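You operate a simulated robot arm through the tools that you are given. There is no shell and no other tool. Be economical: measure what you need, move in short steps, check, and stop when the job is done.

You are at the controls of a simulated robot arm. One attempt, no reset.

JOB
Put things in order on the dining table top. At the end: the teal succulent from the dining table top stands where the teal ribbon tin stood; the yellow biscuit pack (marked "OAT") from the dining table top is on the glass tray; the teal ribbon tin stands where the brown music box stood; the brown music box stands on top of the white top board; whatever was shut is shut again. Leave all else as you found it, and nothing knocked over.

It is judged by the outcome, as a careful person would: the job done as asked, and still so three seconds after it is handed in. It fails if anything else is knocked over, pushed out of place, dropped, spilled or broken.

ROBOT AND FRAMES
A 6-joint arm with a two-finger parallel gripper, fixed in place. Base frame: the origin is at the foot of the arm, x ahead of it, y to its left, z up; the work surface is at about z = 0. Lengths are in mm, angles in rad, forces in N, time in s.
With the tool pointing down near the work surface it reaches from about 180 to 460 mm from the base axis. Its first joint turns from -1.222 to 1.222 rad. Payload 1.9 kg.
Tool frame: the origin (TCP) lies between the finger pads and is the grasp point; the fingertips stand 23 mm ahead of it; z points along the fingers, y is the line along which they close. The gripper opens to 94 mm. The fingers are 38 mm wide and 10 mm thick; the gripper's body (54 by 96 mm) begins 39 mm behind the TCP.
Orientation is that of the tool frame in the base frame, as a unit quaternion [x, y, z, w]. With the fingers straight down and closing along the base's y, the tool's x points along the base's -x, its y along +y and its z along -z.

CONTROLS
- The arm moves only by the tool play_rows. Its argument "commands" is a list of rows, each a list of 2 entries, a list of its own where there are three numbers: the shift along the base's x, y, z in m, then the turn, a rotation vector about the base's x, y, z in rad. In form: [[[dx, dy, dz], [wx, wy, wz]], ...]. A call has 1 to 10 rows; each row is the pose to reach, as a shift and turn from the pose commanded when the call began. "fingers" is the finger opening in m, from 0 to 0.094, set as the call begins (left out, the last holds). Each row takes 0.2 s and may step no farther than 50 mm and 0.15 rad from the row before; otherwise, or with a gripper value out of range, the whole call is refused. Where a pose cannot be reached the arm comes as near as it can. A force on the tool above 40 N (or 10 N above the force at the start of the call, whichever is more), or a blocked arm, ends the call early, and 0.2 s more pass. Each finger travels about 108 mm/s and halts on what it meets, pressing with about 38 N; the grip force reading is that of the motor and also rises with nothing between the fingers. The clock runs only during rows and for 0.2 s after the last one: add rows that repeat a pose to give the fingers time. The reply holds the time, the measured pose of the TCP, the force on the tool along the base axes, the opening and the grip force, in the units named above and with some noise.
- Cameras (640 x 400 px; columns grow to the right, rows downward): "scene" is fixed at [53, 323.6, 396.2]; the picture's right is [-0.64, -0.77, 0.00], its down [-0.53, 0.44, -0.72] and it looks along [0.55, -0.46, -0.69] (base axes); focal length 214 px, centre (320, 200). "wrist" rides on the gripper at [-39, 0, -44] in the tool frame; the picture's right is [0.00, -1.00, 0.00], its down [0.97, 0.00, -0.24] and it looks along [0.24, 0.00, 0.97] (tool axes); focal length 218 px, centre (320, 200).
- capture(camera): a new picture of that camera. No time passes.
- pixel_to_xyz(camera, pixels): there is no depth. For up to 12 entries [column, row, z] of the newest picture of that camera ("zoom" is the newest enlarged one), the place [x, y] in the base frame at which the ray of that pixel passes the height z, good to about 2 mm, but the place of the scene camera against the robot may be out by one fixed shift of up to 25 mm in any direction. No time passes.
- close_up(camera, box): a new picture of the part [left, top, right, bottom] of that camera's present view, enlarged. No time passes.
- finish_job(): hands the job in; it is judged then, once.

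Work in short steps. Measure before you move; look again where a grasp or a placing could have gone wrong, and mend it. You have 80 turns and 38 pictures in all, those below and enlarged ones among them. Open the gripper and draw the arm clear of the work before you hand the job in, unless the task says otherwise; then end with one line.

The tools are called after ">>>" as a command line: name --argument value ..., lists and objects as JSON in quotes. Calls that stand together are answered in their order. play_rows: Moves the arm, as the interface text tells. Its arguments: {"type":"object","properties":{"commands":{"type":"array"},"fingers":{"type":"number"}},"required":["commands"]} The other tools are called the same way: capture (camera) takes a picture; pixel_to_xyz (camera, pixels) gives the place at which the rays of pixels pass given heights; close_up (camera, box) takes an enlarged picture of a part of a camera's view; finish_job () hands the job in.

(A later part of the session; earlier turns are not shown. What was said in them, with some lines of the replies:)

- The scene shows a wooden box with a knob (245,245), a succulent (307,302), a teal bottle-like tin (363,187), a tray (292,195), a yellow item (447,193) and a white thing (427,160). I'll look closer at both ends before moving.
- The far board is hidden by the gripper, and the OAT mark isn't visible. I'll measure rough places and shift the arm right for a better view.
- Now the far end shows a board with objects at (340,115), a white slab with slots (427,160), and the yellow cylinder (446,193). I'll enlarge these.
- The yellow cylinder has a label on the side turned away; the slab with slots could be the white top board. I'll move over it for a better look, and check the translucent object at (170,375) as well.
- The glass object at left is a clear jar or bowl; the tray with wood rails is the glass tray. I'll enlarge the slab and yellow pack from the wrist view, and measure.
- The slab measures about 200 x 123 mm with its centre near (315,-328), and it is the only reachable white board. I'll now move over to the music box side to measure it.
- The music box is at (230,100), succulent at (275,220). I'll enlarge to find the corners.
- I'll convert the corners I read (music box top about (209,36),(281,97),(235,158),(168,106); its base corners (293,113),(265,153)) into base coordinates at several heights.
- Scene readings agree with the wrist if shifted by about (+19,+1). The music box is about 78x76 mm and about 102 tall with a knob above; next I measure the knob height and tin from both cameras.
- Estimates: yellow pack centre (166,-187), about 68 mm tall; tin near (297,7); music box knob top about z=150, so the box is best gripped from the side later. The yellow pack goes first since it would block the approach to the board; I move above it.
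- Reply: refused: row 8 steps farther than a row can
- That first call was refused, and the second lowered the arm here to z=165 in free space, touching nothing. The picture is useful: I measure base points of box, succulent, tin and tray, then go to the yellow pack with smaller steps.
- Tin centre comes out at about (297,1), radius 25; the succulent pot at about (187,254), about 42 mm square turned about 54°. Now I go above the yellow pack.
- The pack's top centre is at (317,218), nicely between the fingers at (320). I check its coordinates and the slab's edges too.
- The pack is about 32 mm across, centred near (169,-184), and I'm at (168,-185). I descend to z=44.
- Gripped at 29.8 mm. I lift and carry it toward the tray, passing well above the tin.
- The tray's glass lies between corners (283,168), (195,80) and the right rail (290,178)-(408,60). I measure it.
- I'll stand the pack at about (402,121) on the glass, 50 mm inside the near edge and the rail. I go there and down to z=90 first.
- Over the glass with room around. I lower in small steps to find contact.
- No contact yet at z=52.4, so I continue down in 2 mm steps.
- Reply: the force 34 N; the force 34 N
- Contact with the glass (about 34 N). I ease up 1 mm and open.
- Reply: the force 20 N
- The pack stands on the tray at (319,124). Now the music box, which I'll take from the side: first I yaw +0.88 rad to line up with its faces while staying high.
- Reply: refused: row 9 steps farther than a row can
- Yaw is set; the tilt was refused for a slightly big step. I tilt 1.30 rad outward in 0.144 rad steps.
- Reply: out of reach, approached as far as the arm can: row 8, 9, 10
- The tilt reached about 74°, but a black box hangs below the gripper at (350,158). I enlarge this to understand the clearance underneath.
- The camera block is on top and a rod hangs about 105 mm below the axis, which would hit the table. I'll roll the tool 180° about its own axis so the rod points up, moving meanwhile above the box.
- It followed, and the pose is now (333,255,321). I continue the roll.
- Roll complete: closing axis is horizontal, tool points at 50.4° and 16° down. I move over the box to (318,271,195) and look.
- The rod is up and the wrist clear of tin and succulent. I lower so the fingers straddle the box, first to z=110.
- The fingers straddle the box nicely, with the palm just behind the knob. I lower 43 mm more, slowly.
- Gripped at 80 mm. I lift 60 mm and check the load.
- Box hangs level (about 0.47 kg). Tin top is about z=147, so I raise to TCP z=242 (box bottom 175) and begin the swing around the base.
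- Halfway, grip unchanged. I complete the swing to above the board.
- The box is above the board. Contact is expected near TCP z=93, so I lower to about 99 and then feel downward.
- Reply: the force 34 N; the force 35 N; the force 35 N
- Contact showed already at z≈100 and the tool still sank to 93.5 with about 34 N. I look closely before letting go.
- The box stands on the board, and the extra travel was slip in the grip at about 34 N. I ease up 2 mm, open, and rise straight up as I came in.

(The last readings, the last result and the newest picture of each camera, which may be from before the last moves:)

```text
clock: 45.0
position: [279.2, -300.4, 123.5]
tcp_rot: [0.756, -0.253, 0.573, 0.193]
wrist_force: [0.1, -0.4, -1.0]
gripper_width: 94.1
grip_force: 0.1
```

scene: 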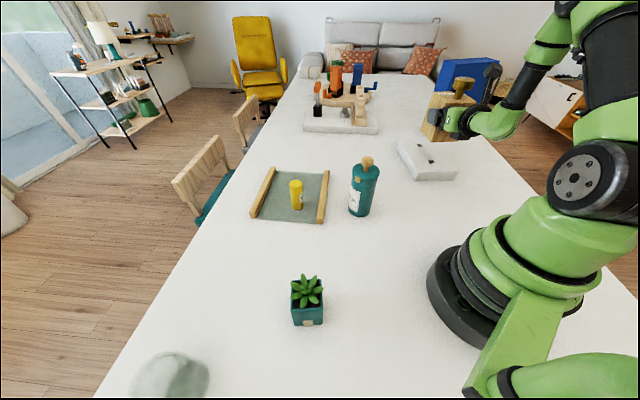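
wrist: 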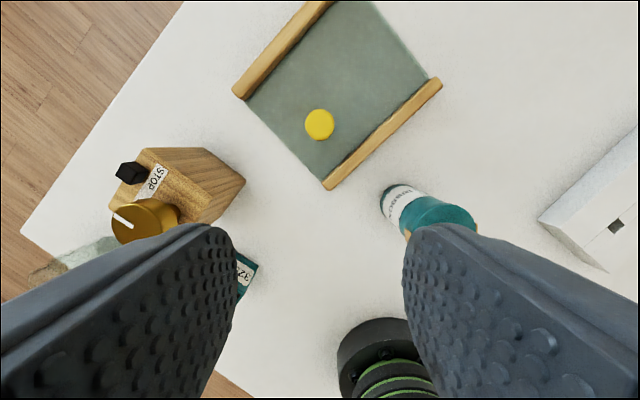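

Released cleanly. I rise to z≈265, then untilt back to vertical while drawing inwards.

>>> play_rows --commands '[[[0, 0, 0.04], [0, 0, 0]], [[0, 0, 0.08], [0, 0, 0]], [[0, 0, 0.12], [0, 0, 0]], [[0, 0, 0.145], [0, 0, 0]], [[0, 0, 0.145], [0, 0, 0]]]'

>>> play_rows --commands '[[[0, 0, 0], [0.0871, 0.1148, 0]], [[0, 0, 0], [0.1742, 0.2296, 0]], [[-0.005, 0.005, 0], [0.2613, 0.3443, 0]], [[-0.01, 0.012, 0], [0.3484, 0.4591, 0]], [[-0.015, 0.02, 0], [0.4356, 0.5739, 0]], [[-0.02, 0.03, 0], [0.5227, 0.6887, 0]], [[-0.025, 0.04, 0], [0.6098, 0.8034, 0]], [[-0.03, 0.05, 0], [0.6969, 0.9182, 0]], [[-0.035, 0.06, 0], [0.784, 1.033, 0]], [[-0.035, 0.06, 0], [0.784, 1.033, 0]]]'

>>> close_up --camera "scene" --box '[370, 60, 530, 200]'

```text
clock: 46.2
position: [281.0, -300.5, 269.2]
tcp_rot: [0.757, -0.253, 0.571, 0.193]
wrist_force: [-0.1, -0.7, 0.1]
gripper_width: 94.1
grip_force: 0.1
```

```text
clock: 48.4
position: [244.2, -239.7, 268.9]
tcp_rot: [0.948, -0.317, -0.002, -0.001]
wrist_force: [0.1, 0.3, -0.3]
gripper_width: 94.0
grip_force: 0.0
out of reach, approached as far as the arm can: row 4, 5
```

```text
2.86 times, centred on (450, 130) of scene
```

zoom: 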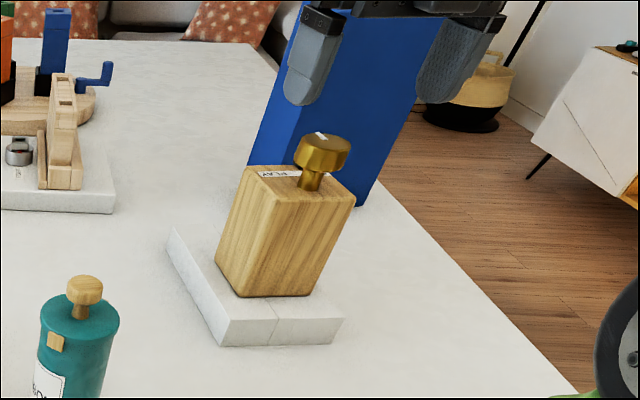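

The music box stands upright on the board. Next the tin: its clasps face ±y, so I'll grip it along about x, turning +1.96 rad while moving above (297,1).

>>> play_rows --commands '[[[0.0038, 0.0172, 0], [0, 0, 0.14]], [[0.0076, 0.0344, 0], [0, 0, 0.28]], [[0.0114, 0.0516, 0], [0, 0, 0.42]], [[0.0152, 0.0688, 0], [0, 0, 0.56]], [[0.019, 0.086, 0], [0, 0, 0.7]], [[0.0228, 0.1032, 0], [0, 0, 0.84]], [[0.0265, 0.1205, 0], [0, 0, 0.98]]]'

>>> play_rows --commands '[[[0.0038, 0.0172, 0], [0, 0, 0.14]], [[0.0076, 0.0344, 0], [0, 0, 0.28]], [[0.0114, 0.0516, 0], [0, 0, 0.42]], [[0.0152, 0.0688, 0], [0, 0, 0.56]], [[0.019, 0.086, 0], [0, 0, 0.7]], [[0.0228, 0.1032, 0], [0, 0, 0.84]], [[0.0265, 0.1205, 0], [0, 0, 0.98]], [[0.0265, 0.1205, 0], [0, 0, 0.98]]]'

>>> capture --camera "wrist"

```text
clock: 50.0
position: [271.6, -119.2, 270.2]
tcp_rot: [0.986, 0.167, 0.0, 0.0]
wrist_force: [0.1, -0.4, 0.4]
gripper_width: 94.2
grip_force: 0.0
```

```text
clock: 51.8
position: [298.1, 0.1, 270.9]
tcp_rot: [0.792, 0.611, -0.001, 0.0]
wrist_force: [0.1, 1.2, 0.0]
gripper_width: 93.9
grip_force: 0.0
```

```text
5 pictures are left
```

wrist: 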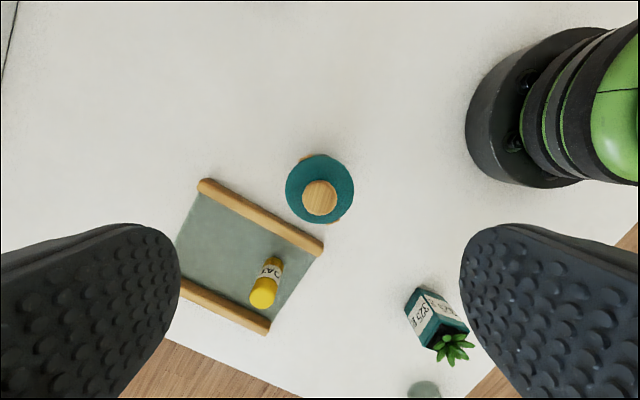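

The tin is at (320,190), between the fingers, and the pack's OAT label is visible. I check the tin's centre and the succulent's pixels.

>>> pixel_to_xyz --camera "wrist" --pixels '[[320, 198, 147], [320, 189, 120], [286, 189, 120], [354, 189, 120], [320, 154, 120], [406, 305, 0], [430, 285, 0], [420, 348, 0], [455, 345, 60], [320, 189, 105]]'

```text
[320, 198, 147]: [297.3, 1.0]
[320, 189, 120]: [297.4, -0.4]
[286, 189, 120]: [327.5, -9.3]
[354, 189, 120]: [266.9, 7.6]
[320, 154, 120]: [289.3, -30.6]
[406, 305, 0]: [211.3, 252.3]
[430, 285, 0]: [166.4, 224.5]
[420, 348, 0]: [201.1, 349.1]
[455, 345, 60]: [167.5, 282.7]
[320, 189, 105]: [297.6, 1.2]
```

Tin centre (297.5,0.5), lid top 120, knob 147, diameter about 62; I'm centred. I descend to z≈114 so the palm stays above the knob, then close.

>>> play_rows --commands '[[[0, 0, -0.045], [0, 0, 0]], [[0, 0, -0.09], [0, 0, 0]], [[0, 0, -0.13], [0, 0, 0]], [[0, 0, -0.156], [0, 0, 0]], [[0, 0, -0.156], [0, 0, 0]]]'

>>> play_rows --commands '[[[0, 0, 0], [0, 0, 0]], [[0, 0, 0], [0, 0, 0]], [[0, 0, 0], [0, 0, 0]]]' --fingers 0.04

```text
clock: 53.0
position: [299.0, 0.7, 116.4]
tcp_rot: [0.792, 0.611, 0.001, 0.002]
wrist_force: [-3.8, 0.0, 34.3]
gripper_width: 94.1
grip_force: 0.1
```

```text
clock: 54.0
position: [297.6, 1.2, 116.6]
tcp_rot: [0.791, 0.611, 0.001, 0.0]
wrist_force: [-2.8, 0.5, 9.7]
gripper_width: 60.3
grip_force: 37.7
stopped in row 3: the force on the tool passed its limit (the readings are from after the stop); the commanded pose is now the measured one
```

The palm touched the knob lightly and the grip closed at 60.3 mm. I lift 20 mm and check that the whole tin comes along.

>>> play_rows --commands '[[[0, 0, 0.007], [0, 0, 0]], [[0, 0, 0.02], [0, 0, 0]], [[0, 0, 0.02], [0, 0, 0]]]'

>>> close_up --camera "scene" --box '[300, 100, 440, 240]'

```text
clock: 54.8
position: [298.7, 0.8, 136.0]
tcp_rot: [0.791, 0.611, 0.0, 0.0]
wrist_force: [0.2, -0.3, -2.0]
gripper_width: 60.2
grip_force: 37.9
```

```text
2.86 times, centred on (370, 170) of scene
```

zoom: 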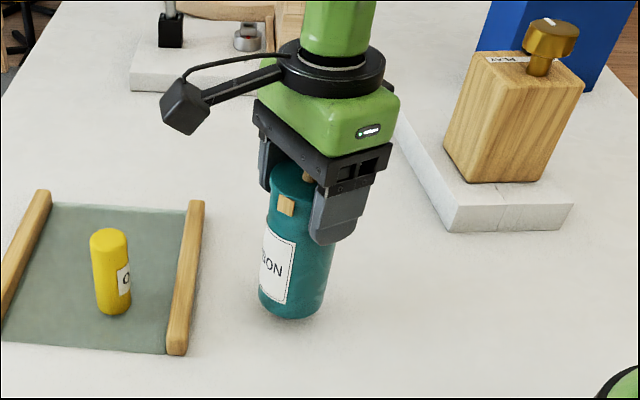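

The whole tin came up. I raise it and carry it to the music box's old spot (327,283).

>>> play_rows --commands '[[[0, 0, 0.035], [0, 0, 0]], [[0, 0.01, 0.065], [0, 0, 0]], [[0.004, 0.05, 0.07], [0, 0, 0]], [[0.008, 0.096, 0.07], [0, 0, 0]], [[0.012, 0.142, 0.07], [0, 0, 0]], [[0.018, 0.188, 0.07], [0, 0, 0]], [[0.023, 0.234, 0.07], [0, 0, 0]], [[0.0285, 0.282, 0.07], [0, 0, 0]], [[0.0285, 0.282, 0.07], [0, 0, 0]]]'

>>> play_rows --commands '[[[0, 0, -0.04], [0, 0, 0]], [[0, 0, -0.075], [0, 0, 0]], [[0, 0, -0.083], [0, 0, 0]], [[0, 0, -0.083], [0, 0, 0]]]'

```text
clock: 56.8
position: [324.4, 283.5, 204.9]
tcp_rot: [0.792, 0.611, -0.001, 0.001]
wrist_force: [0.2, 0.8, -2.3]
gripper_width: 59.9
grip_force: 38.0
```

```text
clock: 57.8
position: [327.6, 282.0, 122.4]
tcp_rot: [0.792, 0.611, -0.001, 0.0]
wrist_force: [0.2, 0.1, -2.9]
gripper_width: 60.5
grip_force: 37.7
```

The tin bottom is about 6 mm above the table. I lower to contact in small steps.

>>> play_rows --commands '[[[0, 0, -0.003], [0, 0, 0]], [[0, 0, -0.003], [0, 0, 0]]]'

>>> play_rows --commands '[[[0, 0, -0.002], [0, 0, 0]], [[0, 0, -0.002], [0, 0, 0]]]'

>>> play_rows --commands '[[[0, 0, -0.001], [0, 0, 0]], [[0, 0, -0.001], [0, 0, 0]]]'

```text
clock: 58.4
position: [327.1, 283.4, 119.9]
tcp_rot: [0.792, 0.611, -0.001, 0.0]
wrist_force: [-1.3, 1.0, -2.8]
gripper_width: 60.3
grip_force: 37.6
```

```text
clock: 59.0
position: [327.3, 283.6, 118.0]
tcp_rot: [0.792, 0.611, 0.0, 0.0]
wrist_force: [0.5, 0.4, -2.9]
gripper_width: 60.3
grip_force: 38.2
```

```text
clock: 59.5
position: [327.0, 284.5, 117.3]
tcp_rot: [0.792, 0.611, -0.001, 0.0]
wrist_force: [-1.6, -1.2, 2.8]
gripper_width: 60.3
grip_force: 38.1
```

Contact (force changed by about 6 N). I open, rise well clear, and move above the succulent at (187,254), turning -0.40 rad to match its sides.

>>> play_rows --commands '[[[0, 0, 0], [0, 0, 0]], [[0, 0, 0], [0, 0, 0]], [[0, 0, 0.03], [0, 0, 0]], [[0, 0, 0.075], [0, 0, 0]], [[0, 0, 0.11], [0, 0, 0]], [[-0.03, -0.008, 0.11], [0, 0, -0.1]], [[-0.07, -0.015, 0.11], [0, 0, -0.2]], [[-0.11, -0.023, 0.11], [0, 0, -0.3]], [[-0.14, -0.03, 0.11], [0, 0, -0.4]], [[-0.14, -0.03, 0.11], [0, 0, -0.4]]]' --fingers 0.094

>>> capture --camera "wrist"

```text
clock: 61.8
position: [183.6, 255.4, 226.6]
tcp_rot: [0.897, 0.441, 0.0, 0.0]
wrist_force: [-0.2, 0.0, 0.3]
gripper_width: 94.1
grip_force: 0.0
```

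```text
3 pictures are left
```

wrist: 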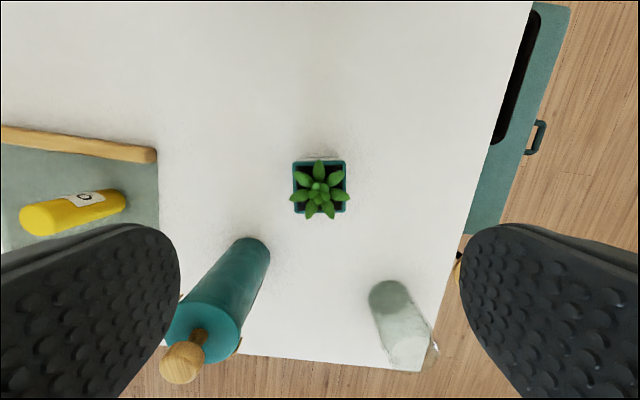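

The tin stands, and the pot at (320,187) is square to the fingers. I check its centre.

>>> pixel_to_xyz --camera "wrist" --pixels '[[320, 187, 72], [293, 187, 72], [347, 187, 72], [320, 187, 60], [320, 161, 72], [320, 213, 72], [319, 188, 90], [258, 245, 0]]'

```text
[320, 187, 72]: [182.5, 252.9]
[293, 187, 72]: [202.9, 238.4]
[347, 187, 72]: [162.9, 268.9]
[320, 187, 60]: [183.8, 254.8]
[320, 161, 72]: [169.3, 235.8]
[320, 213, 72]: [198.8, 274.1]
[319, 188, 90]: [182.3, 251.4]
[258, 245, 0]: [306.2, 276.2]
```

I'm centred over the pot (183,254). I descend to z≈64 and close.

>>> play_rows --commands '[[[0, -0.001, -0.045], [0, 0, 0]], [[0, -0.001, -0.09], [0, 0, 0]], [[0, -0.001, -0.13], [0, 0, 0]], [[0, -0.001, -0.15], [0, 0, 0]], [[0, -0.001, -0.163], [0, 0, 0]], [[0, -0.001, -0.163], [0, 0, 0]]]'

>>> play_rows --commands '[[[0, 0, 0], [0, 0, 0]], [[0, 0, 0], [0, 0, 0]], [[0, 0, 0], [0, 0, 0]]]' --fingers 0.035

```text
clock: 63.1
position: [189.7, 251.6, 64.1]
tcp_rot: [0.897, 0.442, -0.003, -0.004]
wrist_force: [-0.2, 0.8, -0.2]
gripper_width: 94.0
grip_force: 0.1
out of reach, approached as far as the arm can: row 5, 6
```

```text
clock: 64.0
position: [189.1, 252.1, 65.6]
tcp_rot: [0.896, 0.443, -0.003, -0.004]
wrist_force: [1.1, -0.1, 0.1]
gripper_width: 50.0
grip_force: 37.8
```

Gripped at 50 mm (the arm was about 6 mm short along the closing axis, which is harmless). I lift and read the load.

>>> play_rows --commands '[[[0.003, 0, 0.01], [0, 0, 0]], [[0.006, 0, 0.04], [0, 0, 0]], [[0.01, 0, 0.08], [0, 0, 0]], [[0.015, -0.01, 0.12], [0, 0, 0]], [[0.015, -0.01, 0.12], [0, 0, 0]]]'

```text
clock: 65.2
position: [205.9, 241.5, 183.7]
tcp_rot: [0.897, 0.442, 0.0, 0.001]
wrist_force: [-0.9, -0.3, -3.0]
gripper_width: 49.7
grip_force: 37.7
```

Load about 3 N, so the pot is held. I carry it to the tin's old spot (298,1) and lower to just above the table.

>>> play_rows --commands '[[[0.0153, -0.04, 0], [0, 0, 0]], [[0.0307, -0.08, 0], [0, 0, 0]], [[0.046, -0.12, 0], [0, 0, 0]], [[0.0613, -0.16, 0], [0, 0, 0]], [[0.0767, -0.2, 0], [0, 0, 0]], [[0.092, -0.2405, 0], [0, 0, 0]], [[0.092, -0.2405, -0.04], [0, 0, 0]], [[0.092, -0.2405, -0.08], [0, 0, 0]], [[0.092, -0.2405, -0.112], [0, 0, 0]], [[0.092, -0.2405, -0.112], [0, 0, 0]]]'

>>> play_rows --commands '[[[0, 0, -0.003], [0, 0, 0]], [[0, 0, -0.003], [0, 0, 0]]]'

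>>> play_rows --commands '[[[0, 0, -0.002], [0, 0, 0]], [[0, 0, -0.002], [0, 0, 0]]]'

```text
clock: 67.3
position: [296.7, -2.0, 70.9]
tcp_rot: [0.897, 0.441, 0.0, 0.0]
wrist_force: [-0.1, -0.8, -3.7]
gripper_width: 50.0
grip_force: 37.8
```

```text
clock: 68.0
position: [297.8, -1.2, 68.0]
tcp_rot: [0.898, 0.441, 0.0, 0.0]
wrist_force: [0.6, 0.2, -3.0]
gripper_width: 49.7
grip_force: 37.8
```

```text
clock: 68.5
position: [295.6, -0.7, 67.1]
tcp_rot: [0.897, 0.442, 0.0, 0.0]
wrist_force: [0.6, 1.0, -3.4]
gripper_width: 49.9
grip_force: 37.8
```

No contact yet at z≈67, so I keep lowering gently.

>>> play_rows --commands '[[[0, 0, -0.0015], [0, 0, 0]], [[0, 0, -0.0015], [0, 0, 0]]]'

>>> play_rows --commands '[[[0, 0, -0.001], [0, 0, 0]], [[0, 0, -0.001], [0, 0, 0]]]'

```text
clock: 69.2
position: [297.0, -1.6, 66.7]
tcp_rot: [0.897, 0.443, 0.0, 0.001]
wrist_force: [-0.4, -0.6, -3.5]
gripper_width: 49.7
grip_force: 38.6
```

```text
clock: 69.8
position: [296.3, -0.4, 65.2]
tcp_rot: [0.897, 0.441, 0.0, 0.001]
wrist_force: [-0.2, 0.5, -3.3]
gripper_width: 49.8
grip_force: 38.1
```

>>> play_rows --commands '[[[0, 0, -0.001], [0, 0, 0]], [[0, 0, -0.001], [0, 0, 0]]]'

>>> play_rows --commands '[[[0, 0, -0.001], [0, 0, 0]], [[0, 0, -0.001], [0, 0, 0]]]'

```text
clock: 70.3
position: [296.4, 1.0, 65.5]
tcp_rot: [0.897, 0.442, 0.0, -0.001]
wrist_force: [-2.8, -8.5, 15.9]
gripper_width: 49.7
grip_force: 38.0
```

```text
clock: 71.0
position: [296.4, 0.5, 63.2]
tcp_rot: [0.897, 0.442, 0.001, 0.001]
wrist_force: [-2.9, -7.3, 28.9]
gripper_width: 49.8
grip_force: 38.1
```

The pot is on the table (contact force rose to 29 N). I ease up 1 mm, open, and rise clear, then look.

>>> play_rows --commands '[[[0, 0, 0.0015], [0, 0, 0]], [[0, 0, 0.0015], [0, 0, 0]]]'

>>> play_rows --commands '[[[0, 0, 0], [0, 0, 0]], [[0, 0, 0], [0, 0, 0]], [[0, 0, 0.03], [0, 0, 0]], [[0, 0, 0.07], [0, 0, 0]], [[0, 0, 0.115], [0, 0, 0]], [[0, 0, 0.16], [0, 0, 0]], [[-0.01, -0.04, 0.19], [0, 0, 0]], [[-0.02, -0.085, 0.2], [0, 0, 0]], [[-0.03, -0.13, 0.2], [0, 0, 0]], [[-0.03, -0.13, 0.2], [0, 0, 0]]]' --fingers 0.09

>>> capture --camera "scene"

```text
clock: 71.5
position: [296.8, 0.8, 64.6]
tcp_rot: [0.897, 0.441, -0.001, -0.002]
wrist_force: [-1.1, 0.5, -3.3]
gripper_width: 49.6
grip_force: 38.5
```

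```text
refused: row 7 steps farther than a row can; nothing moved
```

```text
2 pictures are left
```

scene: 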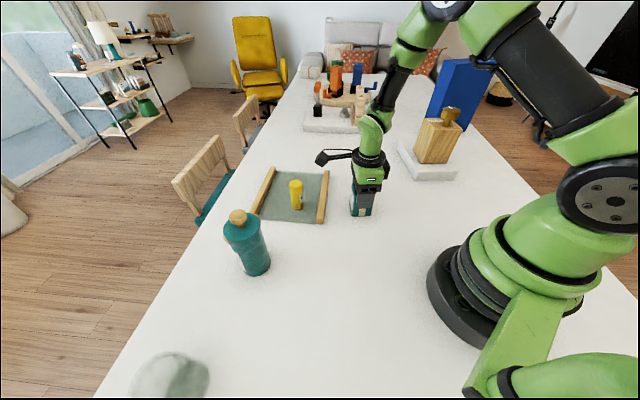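

The release call was refused (step too big), and the force of -3.3 N says the pot is just barely lifted. I lower 1.5 mm again, open, and rise in smaller steps.

>>> play_rows --commands '[[[0, 0, -0.0015], [0, 0, 0]], [[0, 0, -0.0015], [0, 0, 0]]]'

>>> play_rows --commands '[[[0, 0, 0], [0, 0, 0]], [[0, 0, 0], [0, 0, 0]], [[0, 0, 0.03], [0, 0, 0]], [[0, 0, 0.07], [0, 0, 0]], [[0, 0, 0.11], [0, 0, 0]], [[0, 0, 0.15], [0, 0, 0]], [[0, 0, 0.19], [0, 0, 0]], [[-0.01, -0.04, 0.2], [0, 0, 0]], [[-0.02, -0.08, 0.2], [0, 0, 0]], [[-0.03, -0.12, 0.2], [0, 0, 0]]]' --fingers 0.09

>>> capture --camera "scene"

```text
clock: 72.2
position: [296.5, 0.6, 63.8]
tcp_rot: [0.897, 0.442, 0.0, 0.001]
wrist_force: [-3.3, -1.5, 4.0]
gripper_width: 49.8
grip_force: 37.5
```

```text
clock: 74.3
position: [266.4, -117.3, 264.5]
tcp_rot: [0.897, 0.442, 0.0, 0.0]
wrist_force: [0.5, -0.3, -0.2]
gripper_width: 89.9
grip_force: 0.0
```

```text
1 pictures are left
```

scene: 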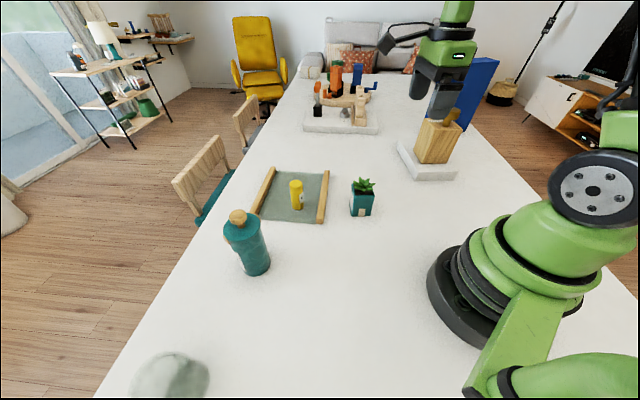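

The picture shows all four things upright in their places: succulent (362,197), pack on the tray (296,194), tin (247,243) and music box on the board (438,140). The gripper is open and clear, so I hand the job in.

>>> finish_job

```text
The job is handed in.
```

The job is done and handed in: the succulent is where the tin was, the OAT pack is on the glass tray, the tin is where the music box was, and the music box is on the white board.
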